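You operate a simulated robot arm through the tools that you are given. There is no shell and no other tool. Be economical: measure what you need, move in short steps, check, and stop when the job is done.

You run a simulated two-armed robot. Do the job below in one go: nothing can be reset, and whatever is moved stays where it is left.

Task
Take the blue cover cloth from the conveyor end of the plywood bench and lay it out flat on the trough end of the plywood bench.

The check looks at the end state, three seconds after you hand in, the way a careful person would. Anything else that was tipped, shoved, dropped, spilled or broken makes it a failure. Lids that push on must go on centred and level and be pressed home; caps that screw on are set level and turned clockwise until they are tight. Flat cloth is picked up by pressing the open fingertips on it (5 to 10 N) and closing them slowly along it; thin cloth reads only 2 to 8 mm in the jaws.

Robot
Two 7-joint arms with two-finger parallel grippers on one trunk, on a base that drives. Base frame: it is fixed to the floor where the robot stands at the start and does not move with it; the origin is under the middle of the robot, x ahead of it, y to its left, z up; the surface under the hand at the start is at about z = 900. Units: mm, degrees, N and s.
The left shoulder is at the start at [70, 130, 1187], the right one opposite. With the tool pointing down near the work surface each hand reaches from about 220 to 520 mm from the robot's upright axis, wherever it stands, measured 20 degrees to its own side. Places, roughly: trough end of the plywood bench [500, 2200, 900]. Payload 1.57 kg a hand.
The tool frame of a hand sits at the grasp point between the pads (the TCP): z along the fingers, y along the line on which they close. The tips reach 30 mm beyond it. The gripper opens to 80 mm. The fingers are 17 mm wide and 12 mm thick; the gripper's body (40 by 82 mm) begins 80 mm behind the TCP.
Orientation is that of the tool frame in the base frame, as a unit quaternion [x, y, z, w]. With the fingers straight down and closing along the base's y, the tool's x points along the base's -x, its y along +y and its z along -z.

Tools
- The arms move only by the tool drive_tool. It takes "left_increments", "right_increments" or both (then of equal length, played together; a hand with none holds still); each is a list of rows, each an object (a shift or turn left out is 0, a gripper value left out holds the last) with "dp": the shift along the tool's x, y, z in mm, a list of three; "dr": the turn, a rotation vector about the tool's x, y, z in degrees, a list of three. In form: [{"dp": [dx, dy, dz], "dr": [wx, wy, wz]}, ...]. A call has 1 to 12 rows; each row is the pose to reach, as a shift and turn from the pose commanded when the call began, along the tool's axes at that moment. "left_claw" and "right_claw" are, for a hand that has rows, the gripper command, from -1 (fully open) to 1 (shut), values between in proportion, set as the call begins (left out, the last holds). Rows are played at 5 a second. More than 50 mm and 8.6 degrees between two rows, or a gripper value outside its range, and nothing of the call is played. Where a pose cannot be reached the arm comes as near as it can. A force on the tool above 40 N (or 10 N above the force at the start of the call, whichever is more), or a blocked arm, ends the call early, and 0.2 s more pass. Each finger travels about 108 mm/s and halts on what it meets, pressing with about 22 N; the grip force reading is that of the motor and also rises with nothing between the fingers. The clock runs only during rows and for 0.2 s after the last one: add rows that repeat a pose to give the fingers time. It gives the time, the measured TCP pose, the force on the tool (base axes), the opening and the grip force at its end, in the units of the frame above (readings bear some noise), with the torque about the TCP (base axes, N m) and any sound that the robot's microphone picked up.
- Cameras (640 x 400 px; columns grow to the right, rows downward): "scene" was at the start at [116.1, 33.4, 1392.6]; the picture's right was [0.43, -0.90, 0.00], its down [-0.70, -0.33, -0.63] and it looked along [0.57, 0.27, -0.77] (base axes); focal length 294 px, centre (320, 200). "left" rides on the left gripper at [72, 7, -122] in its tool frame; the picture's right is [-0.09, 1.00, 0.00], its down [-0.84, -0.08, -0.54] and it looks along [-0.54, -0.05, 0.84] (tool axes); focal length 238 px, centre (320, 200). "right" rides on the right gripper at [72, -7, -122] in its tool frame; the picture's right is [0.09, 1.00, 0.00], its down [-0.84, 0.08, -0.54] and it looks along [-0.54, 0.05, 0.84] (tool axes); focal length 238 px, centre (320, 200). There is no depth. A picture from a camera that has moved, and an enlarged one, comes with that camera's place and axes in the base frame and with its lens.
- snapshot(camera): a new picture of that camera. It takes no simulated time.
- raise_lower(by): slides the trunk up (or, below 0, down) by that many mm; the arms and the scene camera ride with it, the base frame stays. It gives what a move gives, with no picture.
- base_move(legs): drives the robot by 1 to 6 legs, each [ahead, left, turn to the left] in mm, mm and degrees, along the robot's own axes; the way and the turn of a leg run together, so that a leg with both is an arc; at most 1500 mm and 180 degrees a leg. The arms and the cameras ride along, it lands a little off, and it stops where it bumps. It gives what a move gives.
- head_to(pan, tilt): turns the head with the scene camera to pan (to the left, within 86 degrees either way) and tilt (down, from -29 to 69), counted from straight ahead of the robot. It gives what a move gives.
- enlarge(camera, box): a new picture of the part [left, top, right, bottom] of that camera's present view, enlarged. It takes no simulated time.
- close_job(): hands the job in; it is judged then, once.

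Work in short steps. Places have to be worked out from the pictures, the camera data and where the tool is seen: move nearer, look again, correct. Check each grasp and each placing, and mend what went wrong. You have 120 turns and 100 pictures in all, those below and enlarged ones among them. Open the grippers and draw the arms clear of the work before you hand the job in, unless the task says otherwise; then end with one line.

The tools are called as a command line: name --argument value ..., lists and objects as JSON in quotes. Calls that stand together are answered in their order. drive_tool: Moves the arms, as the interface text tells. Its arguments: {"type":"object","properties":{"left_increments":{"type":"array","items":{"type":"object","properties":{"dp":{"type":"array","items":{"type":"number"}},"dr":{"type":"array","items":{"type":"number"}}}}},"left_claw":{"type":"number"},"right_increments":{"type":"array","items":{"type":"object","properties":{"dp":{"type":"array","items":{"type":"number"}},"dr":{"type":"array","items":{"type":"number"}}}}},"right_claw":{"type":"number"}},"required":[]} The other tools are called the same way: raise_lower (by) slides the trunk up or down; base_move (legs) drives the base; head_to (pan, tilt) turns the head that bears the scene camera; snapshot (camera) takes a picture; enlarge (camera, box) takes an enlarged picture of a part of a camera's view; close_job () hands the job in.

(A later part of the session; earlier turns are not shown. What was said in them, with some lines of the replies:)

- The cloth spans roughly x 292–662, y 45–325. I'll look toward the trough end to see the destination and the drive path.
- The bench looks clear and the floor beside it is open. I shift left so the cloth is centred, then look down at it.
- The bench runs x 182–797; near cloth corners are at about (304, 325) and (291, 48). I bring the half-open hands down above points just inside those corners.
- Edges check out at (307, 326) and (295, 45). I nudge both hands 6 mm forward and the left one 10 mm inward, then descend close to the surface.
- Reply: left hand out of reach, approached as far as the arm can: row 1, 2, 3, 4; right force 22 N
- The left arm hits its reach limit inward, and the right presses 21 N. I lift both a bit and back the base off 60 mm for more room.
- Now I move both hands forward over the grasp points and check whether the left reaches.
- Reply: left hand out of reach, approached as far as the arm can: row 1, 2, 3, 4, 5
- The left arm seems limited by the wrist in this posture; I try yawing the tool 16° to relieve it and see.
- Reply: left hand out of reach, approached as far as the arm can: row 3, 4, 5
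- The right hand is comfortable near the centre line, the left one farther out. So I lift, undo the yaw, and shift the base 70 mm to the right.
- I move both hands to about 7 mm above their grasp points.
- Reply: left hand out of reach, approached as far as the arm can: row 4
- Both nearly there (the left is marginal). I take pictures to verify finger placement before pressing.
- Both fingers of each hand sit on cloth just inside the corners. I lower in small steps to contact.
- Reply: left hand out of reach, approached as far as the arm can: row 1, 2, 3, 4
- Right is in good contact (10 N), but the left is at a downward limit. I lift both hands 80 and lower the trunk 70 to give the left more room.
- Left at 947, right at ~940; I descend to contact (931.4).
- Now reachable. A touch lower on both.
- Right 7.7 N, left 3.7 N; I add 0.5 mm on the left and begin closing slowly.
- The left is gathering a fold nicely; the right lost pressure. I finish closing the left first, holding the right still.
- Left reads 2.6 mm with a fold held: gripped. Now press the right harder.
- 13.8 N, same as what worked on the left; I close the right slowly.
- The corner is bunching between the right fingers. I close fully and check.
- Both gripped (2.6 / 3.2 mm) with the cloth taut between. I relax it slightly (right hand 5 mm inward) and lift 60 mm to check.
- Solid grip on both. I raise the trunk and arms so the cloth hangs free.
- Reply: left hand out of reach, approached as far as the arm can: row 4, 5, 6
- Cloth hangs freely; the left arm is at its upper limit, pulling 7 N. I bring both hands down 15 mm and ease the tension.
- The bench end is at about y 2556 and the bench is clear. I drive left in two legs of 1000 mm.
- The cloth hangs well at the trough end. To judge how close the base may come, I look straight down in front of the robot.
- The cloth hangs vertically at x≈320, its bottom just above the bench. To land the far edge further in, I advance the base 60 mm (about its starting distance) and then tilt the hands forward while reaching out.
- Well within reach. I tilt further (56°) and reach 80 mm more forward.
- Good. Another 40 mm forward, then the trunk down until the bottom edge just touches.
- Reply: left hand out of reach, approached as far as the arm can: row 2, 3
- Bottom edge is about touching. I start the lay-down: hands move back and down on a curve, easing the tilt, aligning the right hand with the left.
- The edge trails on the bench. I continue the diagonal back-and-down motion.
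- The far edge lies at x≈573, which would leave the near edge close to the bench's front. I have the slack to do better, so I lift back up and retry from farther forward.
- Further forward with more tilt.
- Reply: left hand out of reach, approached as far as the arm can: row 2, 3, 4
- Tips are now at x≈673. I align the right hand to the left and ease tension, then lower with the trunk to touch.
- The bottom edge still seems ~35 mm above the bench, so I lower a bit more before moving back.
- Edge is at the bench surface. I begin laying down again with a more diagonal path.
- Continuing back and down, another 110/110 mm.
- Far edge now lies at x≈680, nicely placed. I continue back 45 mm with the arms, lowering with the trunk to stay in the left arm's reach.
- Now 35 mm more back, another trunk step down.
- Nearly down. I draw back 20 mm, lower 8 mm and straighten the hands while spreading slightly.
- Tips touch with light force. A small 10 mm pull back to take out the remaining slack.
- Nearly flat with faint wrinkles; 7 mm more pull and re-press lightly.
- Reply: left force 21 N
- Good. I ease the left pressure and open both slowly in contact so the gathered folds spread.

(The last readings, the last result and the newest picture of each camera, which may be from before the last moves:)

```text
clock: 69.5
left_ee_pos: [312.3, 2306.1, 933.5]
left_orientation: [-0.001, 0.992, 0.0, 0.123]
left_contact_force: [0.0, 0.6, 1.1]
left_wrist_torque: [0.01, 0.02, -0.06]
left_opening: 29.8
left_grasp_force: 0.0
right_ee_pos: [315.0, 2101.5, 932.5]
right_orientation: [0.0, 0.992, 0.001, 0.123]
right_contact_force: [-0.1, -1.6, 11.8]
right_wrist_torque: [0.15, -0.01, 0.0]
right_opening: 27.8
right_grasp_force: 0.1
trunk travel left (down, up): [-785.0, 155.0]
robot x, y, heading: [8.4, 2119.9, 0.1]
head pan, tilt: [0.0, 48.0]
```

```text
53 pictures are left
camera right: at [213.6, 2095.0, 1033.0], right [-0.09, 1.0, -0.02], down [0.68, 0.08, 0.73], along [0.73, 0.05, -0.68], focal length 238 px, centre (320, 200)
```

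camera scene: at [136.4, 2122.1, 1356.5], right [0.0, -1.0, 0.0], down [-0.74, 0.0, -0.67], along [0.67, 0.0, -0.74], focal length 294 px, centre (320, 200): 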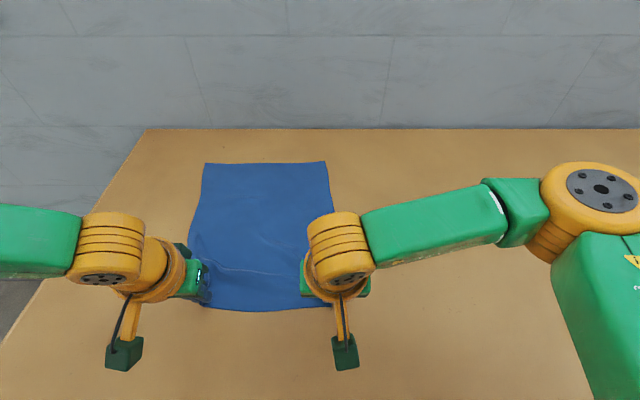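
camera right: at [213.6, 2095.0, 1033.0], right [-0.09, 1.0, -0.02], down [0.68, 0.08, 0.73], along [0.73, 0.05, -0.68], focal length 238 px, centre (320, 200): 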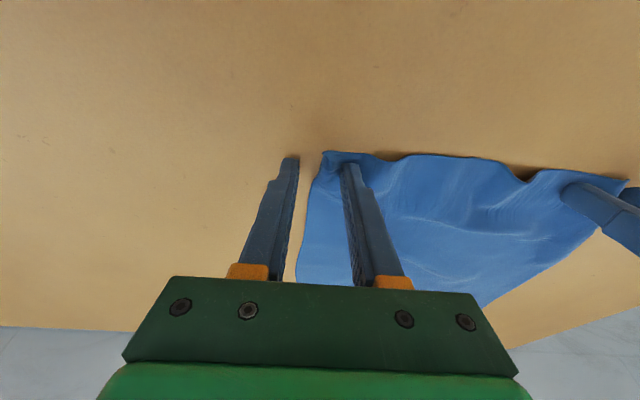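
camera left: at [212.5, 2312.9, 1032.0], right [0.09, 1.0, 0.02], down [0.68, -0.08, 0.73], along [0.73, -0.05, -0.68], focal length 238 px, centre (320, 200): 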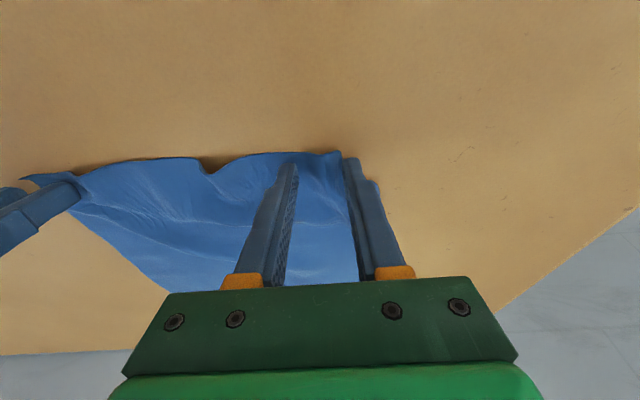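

The inner fingers pushed some waves into the near edge. I lift both hands clear and inspect.

drive_tool --left_increments '[{"dp": [0, 0, -20]}, {"dp": [0, 0, -60]}, {"dp": [0, 20, -100]}, {"dp": [0, 60, -120]}, {"dp": [0, 100, -120]}]' --right_increments '[{"dp": [0, 0, -20]}, {"dp": [0, 0, -60]}, {"dp": [0, -20, -100]}, {"dp": [0, -60, -120]}, {"dp": [0, -100, -120]}]'

head_to --pan 0 --tilt 55

enlarge --camera "scene" --box '[120, 80, 420, 300]'

```text
clock: 70.7
left_ee_pos: [283.2, 2407.2, 1046.0]
left_orientation: [-0.001, 0.993, 0.0, 0.122]
left_contact_force: [0.6, 0.8, 0.3]
left_wrist_torque: [0.01, -0.01, -0.04]
left_opening: 29.7
left_grasp_force: 0.1
right_ee_pos: [282.5, 2003.4, 1048.5]
right_orientation: [0.0, 0.992, 0.0, 0.122]
right_contact_force: [0.7, -0.7, 0.6]
right_wrist_torque: [-0.02, 0.0, 0.0]
right_opening: 30.2
right_grasp_force: 0.1
trunk travel left (down, up): [-785.0, 155.0]
robot x, y, heading: [12.4, 2119.8, 0.2]
head pan, tilt: [0.0, 48.0]
```

```text
clock: 71.4
left_ee_pos: [283.3, 2407.8, 1045.8]
left_orientation: [-0.001, 0.992, 0.0, 0.123]
left_contact_force: [-0.5, 0.2, -0.2]
left_wrist_torque: [0.01, -0.03, 0.0]
left_opening: 29.7
left_grasp_force: 0.0
right_ee_pos: [283.9, 2003.8, 1048.8]
right_orientation: [0.0, 0.993, 0.0, 0.121]
right_contact_force: [-0.6, -0.3, 0.3]
right_wrist_torque: [-0.02, -0.02, -0.02]
right_opening: 30.1
right_grasp_force: 0.0
trunk travel left (down, up): [-785.0, 155.0]
robot x, y, heading: [11.2, 2121.6, 0.2]
head pan, tilt: [0.0, 55.0]
```

```text
1.82 times, centred on (270, 190) of scene
camera zoom: at [130.1, 2122.2, 1347.1], right [0.0, -1.0, 0.0], down [-0.82, 0.0, -0.57], along [0.57, 0.0, -0.82], focal length 535 px, centre (411, 218)
```

zoom: 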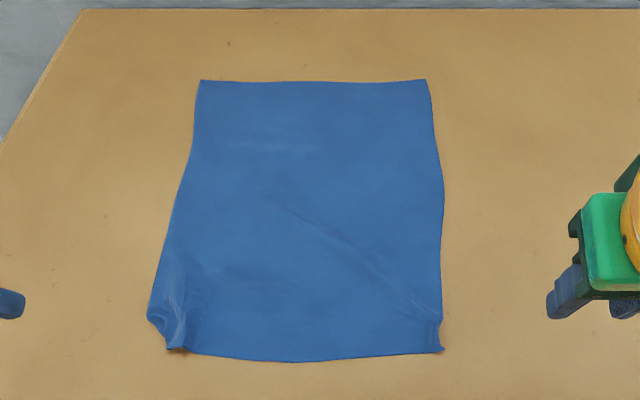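

The cloth lies largely flat; the near-left corner has a ridge. I take a closer look at it with the left hand camera.

drive_tool --left_increments '[{"dp": [20, -30, -10], "dr": [0, 7, 0]}, {"dp": [40, -40, -10], "dr": [0, 14, 0]}]' --left_claw 1

snapshot --camera "left"

enlarge --camera "scene" --box '[170, 200, 290, 280]'

```text
clock: 72.0
left_ee_pos: [243.5, 2366.4, 1048.3]
left_orientation: [0.0, 1.0, 0.0, 0.001]
left_contact_force: [0.1, 0.0, -0.3]
left_wrist_torque: [-0.02, 0.0, 0.03]
left_opening: 0.0
left_grasp_force: 21.4
right_ee_pos: [282.3, 2004.6, 1047.7]
right_orientation: [0.0, 0.993, 0.001, 0.122]
right_contact_force: [0.1, 0.3, 0.2]
right_wrist_torque: [0.03, -0.01, 0.01]
right_opening: 30.0
right_grasp_force: 0.1
trunk travel left (down, up): [-785.0, 155.0]
robot x, y, heading: [12.0, 2123.5, 0.0]
head pan, tilt: [0.0, 55.0]
```

```text
51 pictures are left
camera left: at [171.1, 2373.0, 1168.3], right [0.09, 1.0, 0.0], down [0.84, -0.08, 0.54], along [0.54, -0.05, -0.84], focal length 238 px, centre (320, 200)
```

left: 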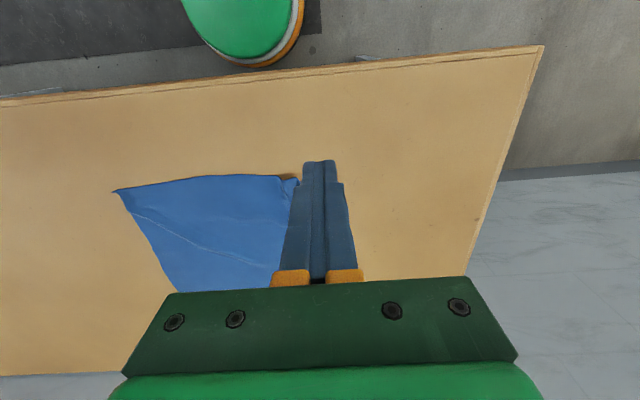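

```text
5.00 times, centred on (230, 240) of scene
camera zoom: at [130.3, 2121.4, 1347.1], right [0.0, -1.0, 0.0], down [-0.82, 0.0, -0.57], along [0.57, 0.0, -0.82], focal length 1472 px, centre (770, 0)
```

zoom: 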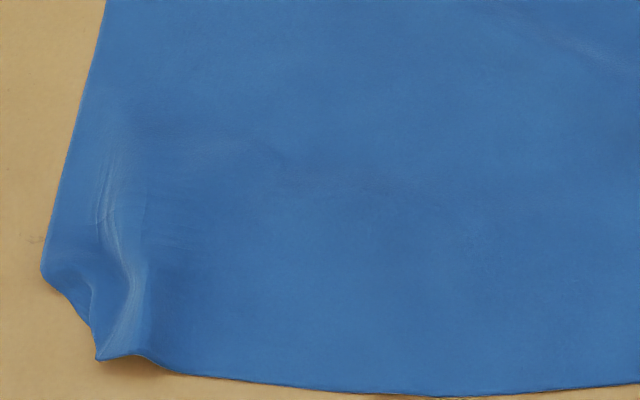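

The corner is at about (331, 2360) with a ridge inside it. I'll press closed fingertips on the corner patch and draw it outward to flatten the ridge.

drive_tool --left_increments '[{"dp": [-44, -10, 10]}, {"dp": [-89, -20, 25]}, {"dp": [-89, -20, 65]}, {"dp": [-89, -20, 105]}, {"dp": [-89, -20, 112]}, {"dp": [-89, -20, 112]}]'

snapshot --camera "left"

```text
clock: 73.4
left_ee_pos: [333.6, 2346.9, 935.9]
left_orientation: [-0.001, 1.0, 0.0, 0.0]
left_contact_force: [0.5, -0.2, 0.0]
left_wrist_torque: [-0.01, -0.01, 0.03]
left_opening: 0.0
left_grasp_force: 21.0
right_ee_pos: [282.7, 2004.2, 1049.4]
right_orientation: [0.0, 0.993, 0.0, 0.122]
right_contact_force: [0.1, 0.0, 0.6]
right_wrist_torque: [-0.03, 0.02, -0.03]
right_opening: 30.4
right_grasp_force: 0.0
trunk travel left (down, up): [-785.0, 155.0]
robot x, y, heading: [14.4, 2123.2, 0.1]
head pan, tilt: [0.0, 55.0]
```

```text
49 pictures are left
camera left: at [260.8, 2353.5, 1055.7], right [0.09, 1.0, 0.0], down [0.84, -0.08, 0.54], along [0.54, -0.05, -0.84], focal length 238 px, centre (320, 200)
```

left: 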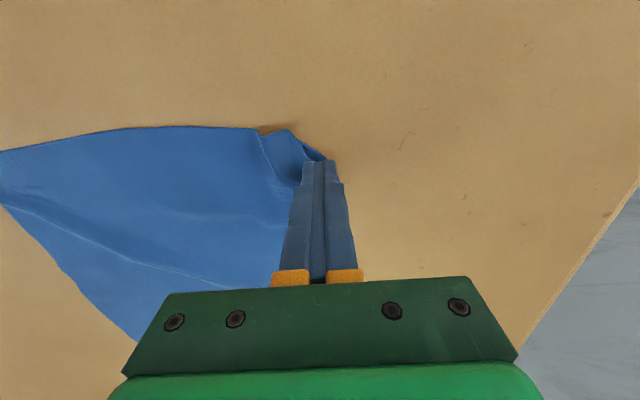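

Tips sit over the corner patch. I press down (≈8 N) and drag outward 20 mm.

drive_tool --left_increments '[{"dp": [-5, -3, 0]}, {"dp": [-5, -3, 4.5]}, {"dp": [-5, -3, 4.8]}, {"dp": [-5, -3, 4.8]}]'

drive_tool --left_increments '[{"dp": [4, 5, 0]}, {"dp": [8, 10, 0]}, {"dp": [13, 16, 0]}, {"dp": [18, 22, 0]}, {"dp": [18, 22, 0]}]'

enlarge --camera "scene" --box '[170, 160, 350, 280]'

snapshot --camera "left"

```text
clock: 74.4
left_ee_pos: [338.8, 2345.0, 931.8]
left_orientation: [0.0, 1.0, 0.0, 0.001]
left_contact_force: [-0.4, 0.1, 0.9]
left_wrist_torque: [0.01, 0.01, 0.0]
left_opening: 0.0
left_grasp_force: 22.1
right_ee_pos: [283.2, 2004.7, 1048.6]
right_orientation: [-0.001, 0.993, 0.001, 0.122]
right_contact_force: [0.0, -0.1, 0.1]
right_wrist_torque: [0.02, -0.02, 0.01]
right_opening: 30.1
right_grasp_force: 0.0
trunk travel left (down, up): [-785.0, 155.0]
robot x, y, heading: [9.9, 2121.1, -0.0]
head pan, tilt: [0.0, 55.0]
```

```text
clock: 75.6
left_ee_pos: [320.9, 2365.2, 931.8]
left_orientation: [-0.001, 1.0, 0.0, 0.002]
left_contact_force: [0.0, -0.1, 0.2]
left_wrist_torque: [0.02, -0.01, 0.02]
left_opening: 0.0
left_grasp_force: 21.0
right_ee_pos: [283.0, 2004.0, 1049.0]
right_orientation: [-0.001, 0.993, 0.001, 0.121]
right_contact_force: [-0.1, 0.3, -0.6]
right_wrist_torque: [-0.05, -0.01, 0.0]
right_opening: 30.2
right_grasp_force: 0.1
trunk travel left (down, up): [-785.0, 155.0]
robot x, y, heading: [10.5, 2122.2, -0.1]
head pan, tilt: [0.0, 55.0]
```

```text
3.33 times, centred on (260, 220) of scene
camera zoom: at [130.3, 2122.1, 1347.1], right [0.0, -1.0, 0.0], down [-0.82, 0.0, -0.57], along [0.57, 0.0, -0.82], focal length 981 px, centre (520, 133)
```

zoom: 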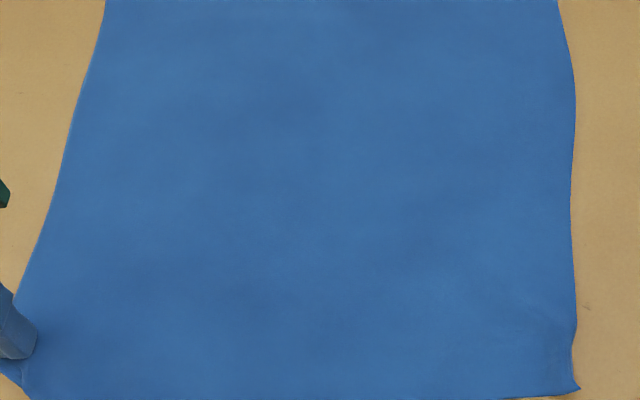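

```text
47 pictures are left
camera left: at [247.7, 2371.6, 1052.4], right [0.09, 1.0, 0.0], down [0.84, -0.08, 0.54], along [0.54, -0.05, -0.84], focal length 238 px, centre (320, 200)
```

left: 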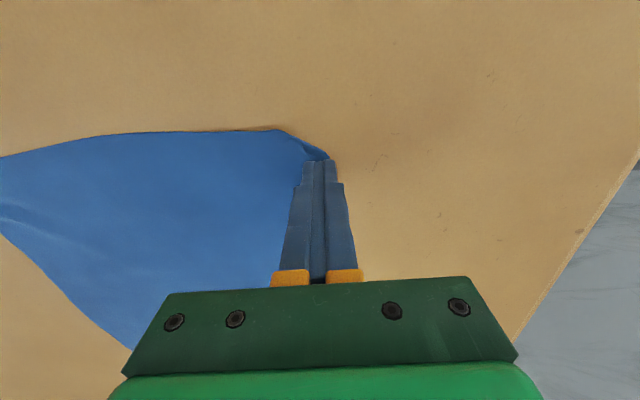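

Excellent: the ridge and wrinkles are gone. I draw the corner 8 mm further toward the robot, then lift off and look.

drive_tool --left_increments '[{"dp": [4, 1, 0]}, {"dp": [9, 3, 0]}, {"dp": [9, 3, 0]}, {"dp": [9, 3, -20]}, {"dp": [9, 20, -60]}, {"dp": [9, 60, -90]}, {"dp": [9, 100, -110]}]'

enlarge --camera "scene" --box '[120, 80, 420, 300]'

enlarge --camera "scene" --box '[160, 200, 370, 300]'

```text
clock: 77.2
left_ee_pos: [309.9, 2466.1, 1042.3]
left_orientation: [-0.001, 1.0, -0.001, 0.001]
left_contact_force: [0.4, 0.9, 0.2]
left_wrist_torque: [-0.01, 0.0, -0.05]
left_opening: 0.2
left_grasp_force: 21.0
right_ee_pos: [283.1, 2005.7, 1048.7]
right_orientation: [-0.001, 0.993, 0.0, 0.122]
right_contact_force: [-0.4, -0.4, -0.4]
right_wrist_torque: [-0.04, 0.03, -0.03]
right_opening: 30.1
right_grasp_force: 0.0
trunk travel left (down, up): [-785.0, 155.0]
robot x, y, heading: [15.1, 2123.7, 0.1]
head pan, tilt: [0.0, 55.0]
```

```text
1.82 times, centred on (270, 190) of scene
camera zoom: at [130.0, 2123.7, 1347.1], right [0.0, -1.0, 0.0], down [-0.82, 0.0, -0.57], along [0.57, 0.0, -0.82], focal length 535 px, centre (411, 218)
```

zoom: 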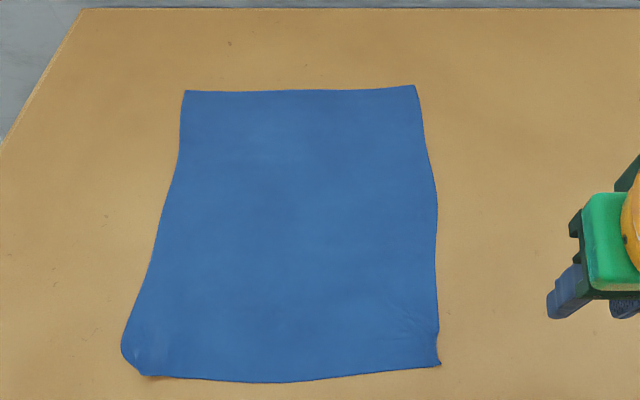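

```text
3.05 times, centred on (265, 250) of scene
camera zoom: at [130.0, 2123.7, 1347.1], right [0.0, -1.0, 0.0], down [-0.82, 0.0, -0.57], along [0.57, 0.0, -0.82], focal length 897 px, centre (488, 48)
```

zoom: 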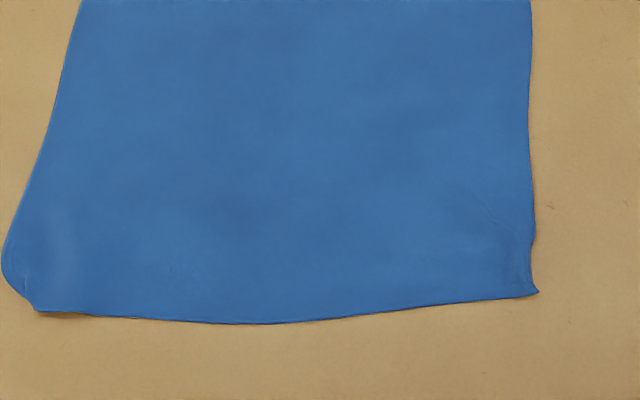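

Nearly perfect; the near-left corner looks slightly rounded, maybe tucked. I look closer with both hand cameras.

drive_tool --left_increments '[{"dp": [20, -10, 0]}, {"dp": [40, -20, 20]}, {"dp": [40, -30, 30]}]'

enlarge --camera "left" --box '[180, 100, 340, 240]'

enlarge --camera "scene" --box '[150, 225, 220, 275]'

enlarge --camera "right" --box '[380, 100, 640, 260]'

```text
clock: 78.0
left_ee_pos: [272.8, 2435.6, 1011.4]
left_orientation: [-0.001, 1.0, 0.0, -0.001]
left_contact_force: [0.4, 0.1, 0.1]
left_wrist_torque: [0.04, 0.02, -0.01]
left_opening: 0.1
left_grasp_force: 21.4
right_ee_pos: [283.8, 2005.4, 1049.7]
right_orientation: [-0.001, 0.992, 0.001, 0.122]
right_contact_force: [-0.1, -0.5, 0.1]
right_wrist_torque: [0.03, -0.01, 0.0]
right_opening: 30.1
right_grasp_force: 0.2
trunk travel left (down, up): [-785.0, 155.0]
robot x, y, heading: [8.8, 2120.1, -0.0]
head pan, tilt: [0.0, 55.0]
```

```text
2.86 times, centred on (260, 170) of left
camera zoom: at [199.8, 2442.2, 1132.4], right [0.09, 1.0, 0.0], down [0.84, -0.08, 0.54], along [0.54, -0.05, -0.84], focal length 681 px, centre (491, 286)
```

zoom: 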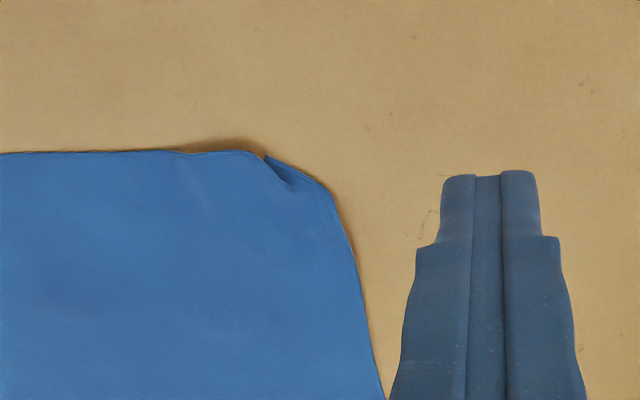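

```text
8.00 times, centred on (185, 250) of scene
camera zoom: at [131.1, 2122.0, 1347.0], right [0.0, -1.0, 0.0], down [-0.82, 0.0, -0.57], along [0.57, 0.0, -0.82], focal length 2354 px, centre (1400, -200)
```

zoom: 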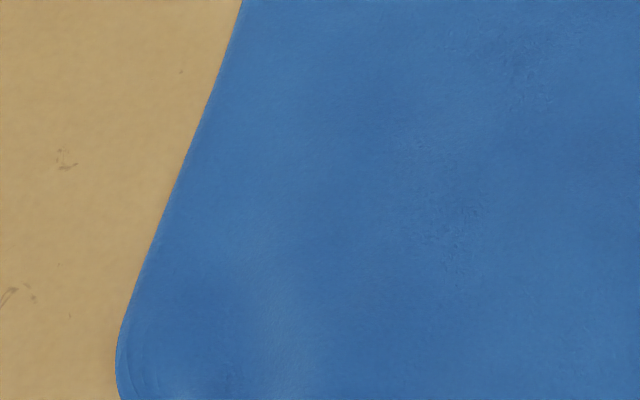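

```text
2.46 times, centred on (510, 180) of right
camera zoom: at [184.0, 1997.6, 1149.5], right [-0.09, 1.0, -0.02], down [0.68, 0.08, 0.73], along [0.73, 0.05, -0.69], focal length 587 px, centre (-148, 249)
```

zoom: 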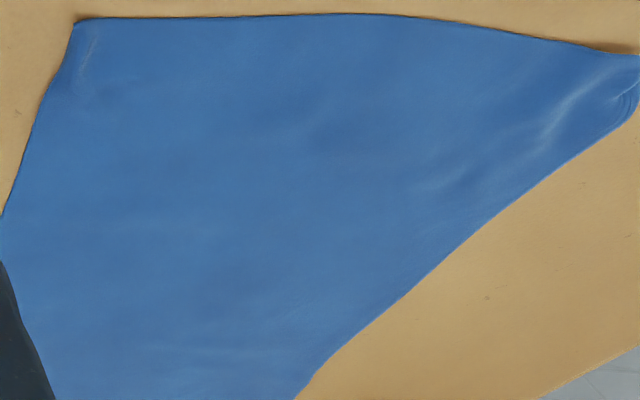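

enlarge --camera "left" --box '[230, 125, 280, 165]'

```text
10.00 times, centred on (255, 145) of left
camera zoom: at [199.8, 2442.2, 1132.4], right [0.09, 1.0, 0.0], down [0.84, -0.08, 0.54], along [0.54, -0.05, -0.84], focal length 2384 px, centre (970, 750)
```

zoom: 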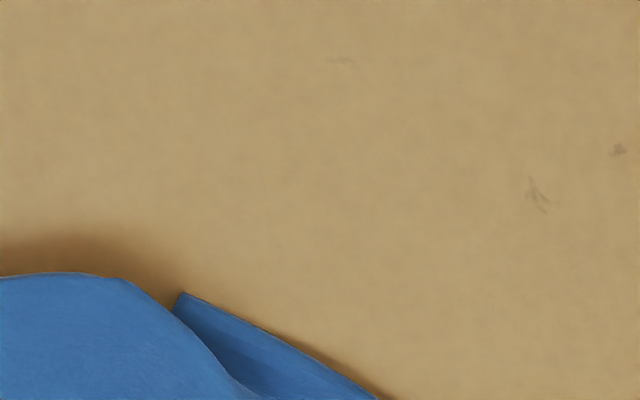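

The corner tip is tucked in a small pleat at about (286, 2352). I'll press just on the outer flap (296, 2369) and draw it outward.

drive_tool --left_increments '[{"dp": [-12, -33, 20]}, {"dp": [-23, -67, 40]}, {"dp": [-23, -67, 70]}, {"dp": [-23, -67, 79.7]}, {"dp": [-23, -67, 79.7]}]'

enlarge --camera "left" --box '[240, 90, 400, 200]'

```text
clock: 79.2
left_ee_pos: [294.8, 2369.1, 933.6]
left_orientation: [0.0, 1.0, 0.0, 0.001]
left_contact_force: [0.1, 0.6, -0.3]
left_wrist_torque: [0.0, -0.02, 0.0]
left_opening: 0.0
left_grasp_force: 21.1
right_ee_pos: [281.8, 2005.1, 1048.7]
right_orientation: [0.0, 0.993, 0.001, 0.122]
right_contact_force: [1.1, -0.1, 0.5]
right_wrist_torque: [0.05, 0.01, -0.03]
right_opening: 30.1
right_grasp_force: 0.0
trunk travel left (down, up): [-785.0, 155.0]
robot x, y, heading: [11.0, 2122.7, -0.1]
head pan, tilt: [0.0, 55.0]
```

```text
3.64 times, centred on (320, 145) of left
camera zoom: at [222.0, 2374.5, 1053.7], right [0.09, 1.0, 0.0], down [0.84, -0.08, 0.54], along [0.54, -0.05, -0.84], focal length 867 px, centre (320, 400)
```

zoom: 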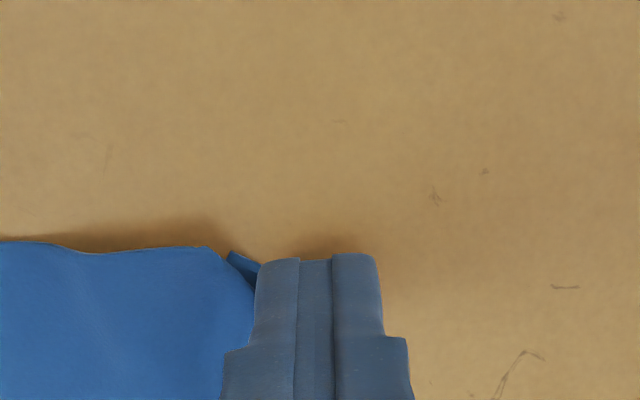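

The finger is at the flap's outer side; shift 5 mm inward, press, and drag outward.

drive_tool --left_increments '[{"dp": [2, -5, 0]}, {"dp": [2, -5, 2.5]}, {"dp": [2, -5, 2.8]}, {"dp": [4, 2, 2.8]}, {"dp": [6, 9, 2.8]}, {"dp": [8, 16, 2.8]}, {"dp": [8, 16, 2.8]}]'

enlarge --camera "left" --box '[200, 90, 360, 200]'

```text
clock: 80.8
left_ee_pos: [286.4, 2381.7, 930.9]
left_orientation: [-0.002, 1.0, 0.001, 0.002]
left_contact_force: [1.3, -3.0, 15.9]
left_wrist_torque: [-0.23, -0.09, 0.0]
left_opening: 0.1
left_grasp_force: 21.2
right_ee_pos: [281.0, 2001.4, 1048.7]
right_orientation: [0.001, 0.992, 0.001, 0.123]
right_contact_force: [-0.1, 0.3, -0.1]
right_wrist_torque: [0.0, 0.04, 0.01]
right_opening: 30.2
right_grasp_force: 0.2
trunk travel left (down, up): [-785.0, 155.0]
robot x, y, heading: [9.9, 2120.2, 0.1]
head pan, tilt: [0.0, 55.0]
```

```text
3.64 times, centred on (280, 145) of left
camera zoom: at [212.3, 2388.3, 1051.7], right [0.09, 1.0, 0.0], down [0.83, -0.08, 0.54], along [0.54, -0.05, -0.84], focal length 867 px, centre (466, 400)
```

zoom: 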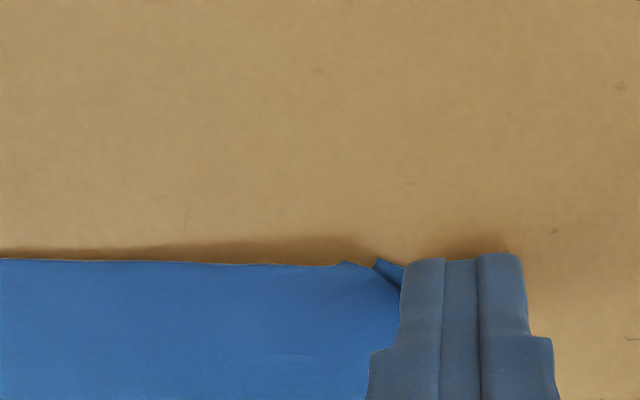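

It pulled the edge straight. I lift off and look at the whole cloth.

drive_tool --left_increments '[{"dp": [0, 0, -15]}, {"dp": [0, 0, -40]}, {"dp": [0, 30, -70]}, {"dp": [0, 70, -100]}]'

enlarge --camera "scene" --box '[120, 80, 420, 300]'

enlarge --camera "left" --box '[120, 80, 300, 220]'

```text
clock: 81.8
left_ee_pos: [286.9, 2454.0, 1031.7]
left_orientation: [-0.001, 1.0, -0.002, 0.0]
left_contact_force: [0.0, 0.5, 0.7]
left_wrist_torque: [-0.01, 0.0, -0.01]
left_opening: 0.0
left_grasp_force: 21.7
right_ee_pos: [283.0, 2006.7, 1048.2]
right_orientation: [0.001, 0.992, 0.0, 0.123]
right_contact_force: [-0.1, 0.8, 0.0]
right_wrist_torque: [-0.02, 0.01, 0.02]
right_opening: 30.0
right_grasp_force: 0.1
trunk travel left (down, up): [-785.0, 155.0]
robot x, y, heading: [12.2, 2125.2, -0.2]
head pan, tilt: [0.0, 55.0]
```

```text
1.82 times, centred on (270, 190) of scene
camera zoom: at [129.9, 2124.3, 1347.1], right [0.0, -1.0, 0.0], down [-0.82, 0.0, -0.57], along [0.57, 0.0, -0.82], focal length 535 px, centre (411, 218)
```

zoom: 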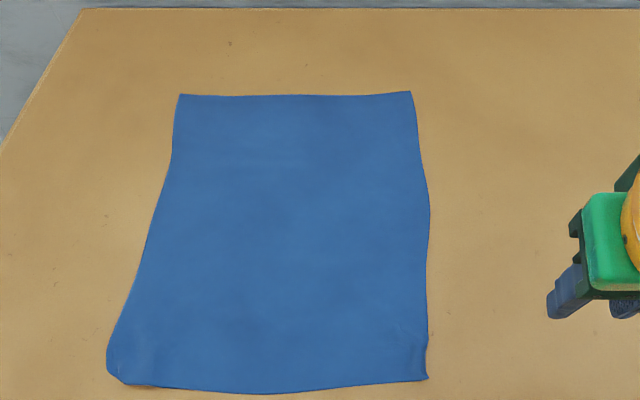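

```text
2.86 times, centred on (210, 150) of left
camera zoom: at [214.9, 2461.9, 1152.4], right [0.09, 1.0, 0.0], down [0.84, -0.07, 0.54], along [0.54, -0.05, -0.84], focal length 681 px, centre (634, 343)
```

zoom: 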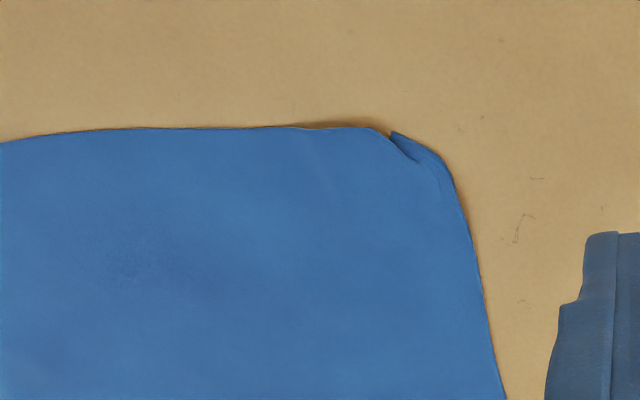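

The cloth is flat apart from a tiny corner nick. I open the grippers and draw both arms up and clear.

drive_tool --left_increments '[{"dp": [0, 10, -40]}, {"dp": [0, 20, -80]}, {"dp": [0, 20, -110]}, {"dp": [0, 20, -110]}]' --right_increments '[{"dp": [0, -10, -40]}, {"dp": [0, -20, -80]}, {"dp": [0, -20, -110]}, {"dp": [0, -20, -110]}]' --left_claw -1 --right_claw -1

base_move --legs '[[-150, 0, 0]]'

snapshot --camera "scene"

```text
clock: 82.8
left_ee_pos: [288.2, 2475.7, 1140.3]
left_orientation: [-0.001, 1.0, -0.002, 0.001]
left_contact_force: [0.4, -0.1, -0.2]
left_wrist_torque: [-0.01, -0.03, 0.03]
left_opening: 79.9
left_grasp_force: 0.0
right_ee_pos: [258.1, 1983.4, 1156.5]
right_orientation: [0.0, 0.993, 0.001, 0.122]
right_contact_force: [-0.5, -0.1, -0.4]
right_wrist_torque: [0.0, 0.03, 0.02]
right_opening: 80.2
right_grasp_force: 0.1
trunk travel left (down, up): [-785.0, 155.0]
robot x, y, heading: [12.2, 2119.4, -0.1]
head pan, tilt: [0.0, 55.0]
```

```text
clock: 84.2
left_ee_pos: [139.2, 2475.3, 1139.0]
left_orientation: [-0.001, 1.0, -0.001, -0.001]
left_contact_force: [-0.2, 0.4, 0.9]
left_wrist_torque: [-0.02, 0.05, 0.03]
left_opening: 79.9
left_grasp_force: 0.0
right_ee_pos: [108.1, 1983.7, 1154.9]
right_orientation: [0.0, 0.993, 0.001, 0.121]
right_contact_force: [0.4, 0.4, -0.2]
right_wrist_torque: [0.01, 0.04, -0.02]
right_opening: 79.9
right_grasp_force: 0.1
trunk travel left (down, up): [-785.0, 155.0]
robot x, y, heading: [-140.1, 2120.8, -0.1]
head pan, tilt: [0.0, 55.0]
```

```text
36 pictures are left
camera scene: at [-17.8, 2122.4, 1346.7], right [0.0, -1.0, 0.0], down [-0.82, 0.0, -0.57], along [0.57, 0.0, -0.82], focal length 294 px, centre (320, 200)
```

scene: 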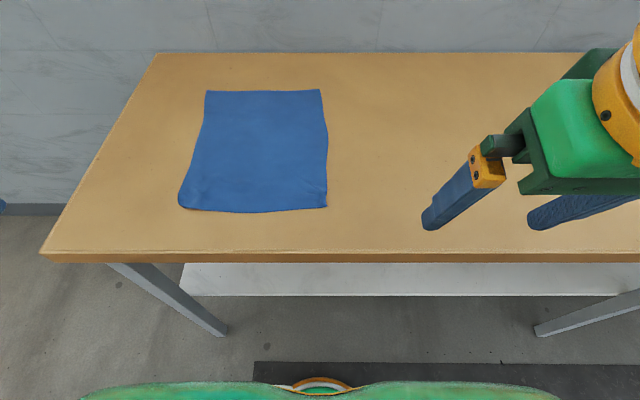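

The cloth lies flat on the trough end with the arms clear; I hand in.

close_job

```text
The job is handed in.
```

The blue cover cloth is laid out flat on the trough end of the plywood bench, except for a small pleat of about 10 mm left at its near-left corner; nothing else was touched, and the grippers are open with both arms clear.
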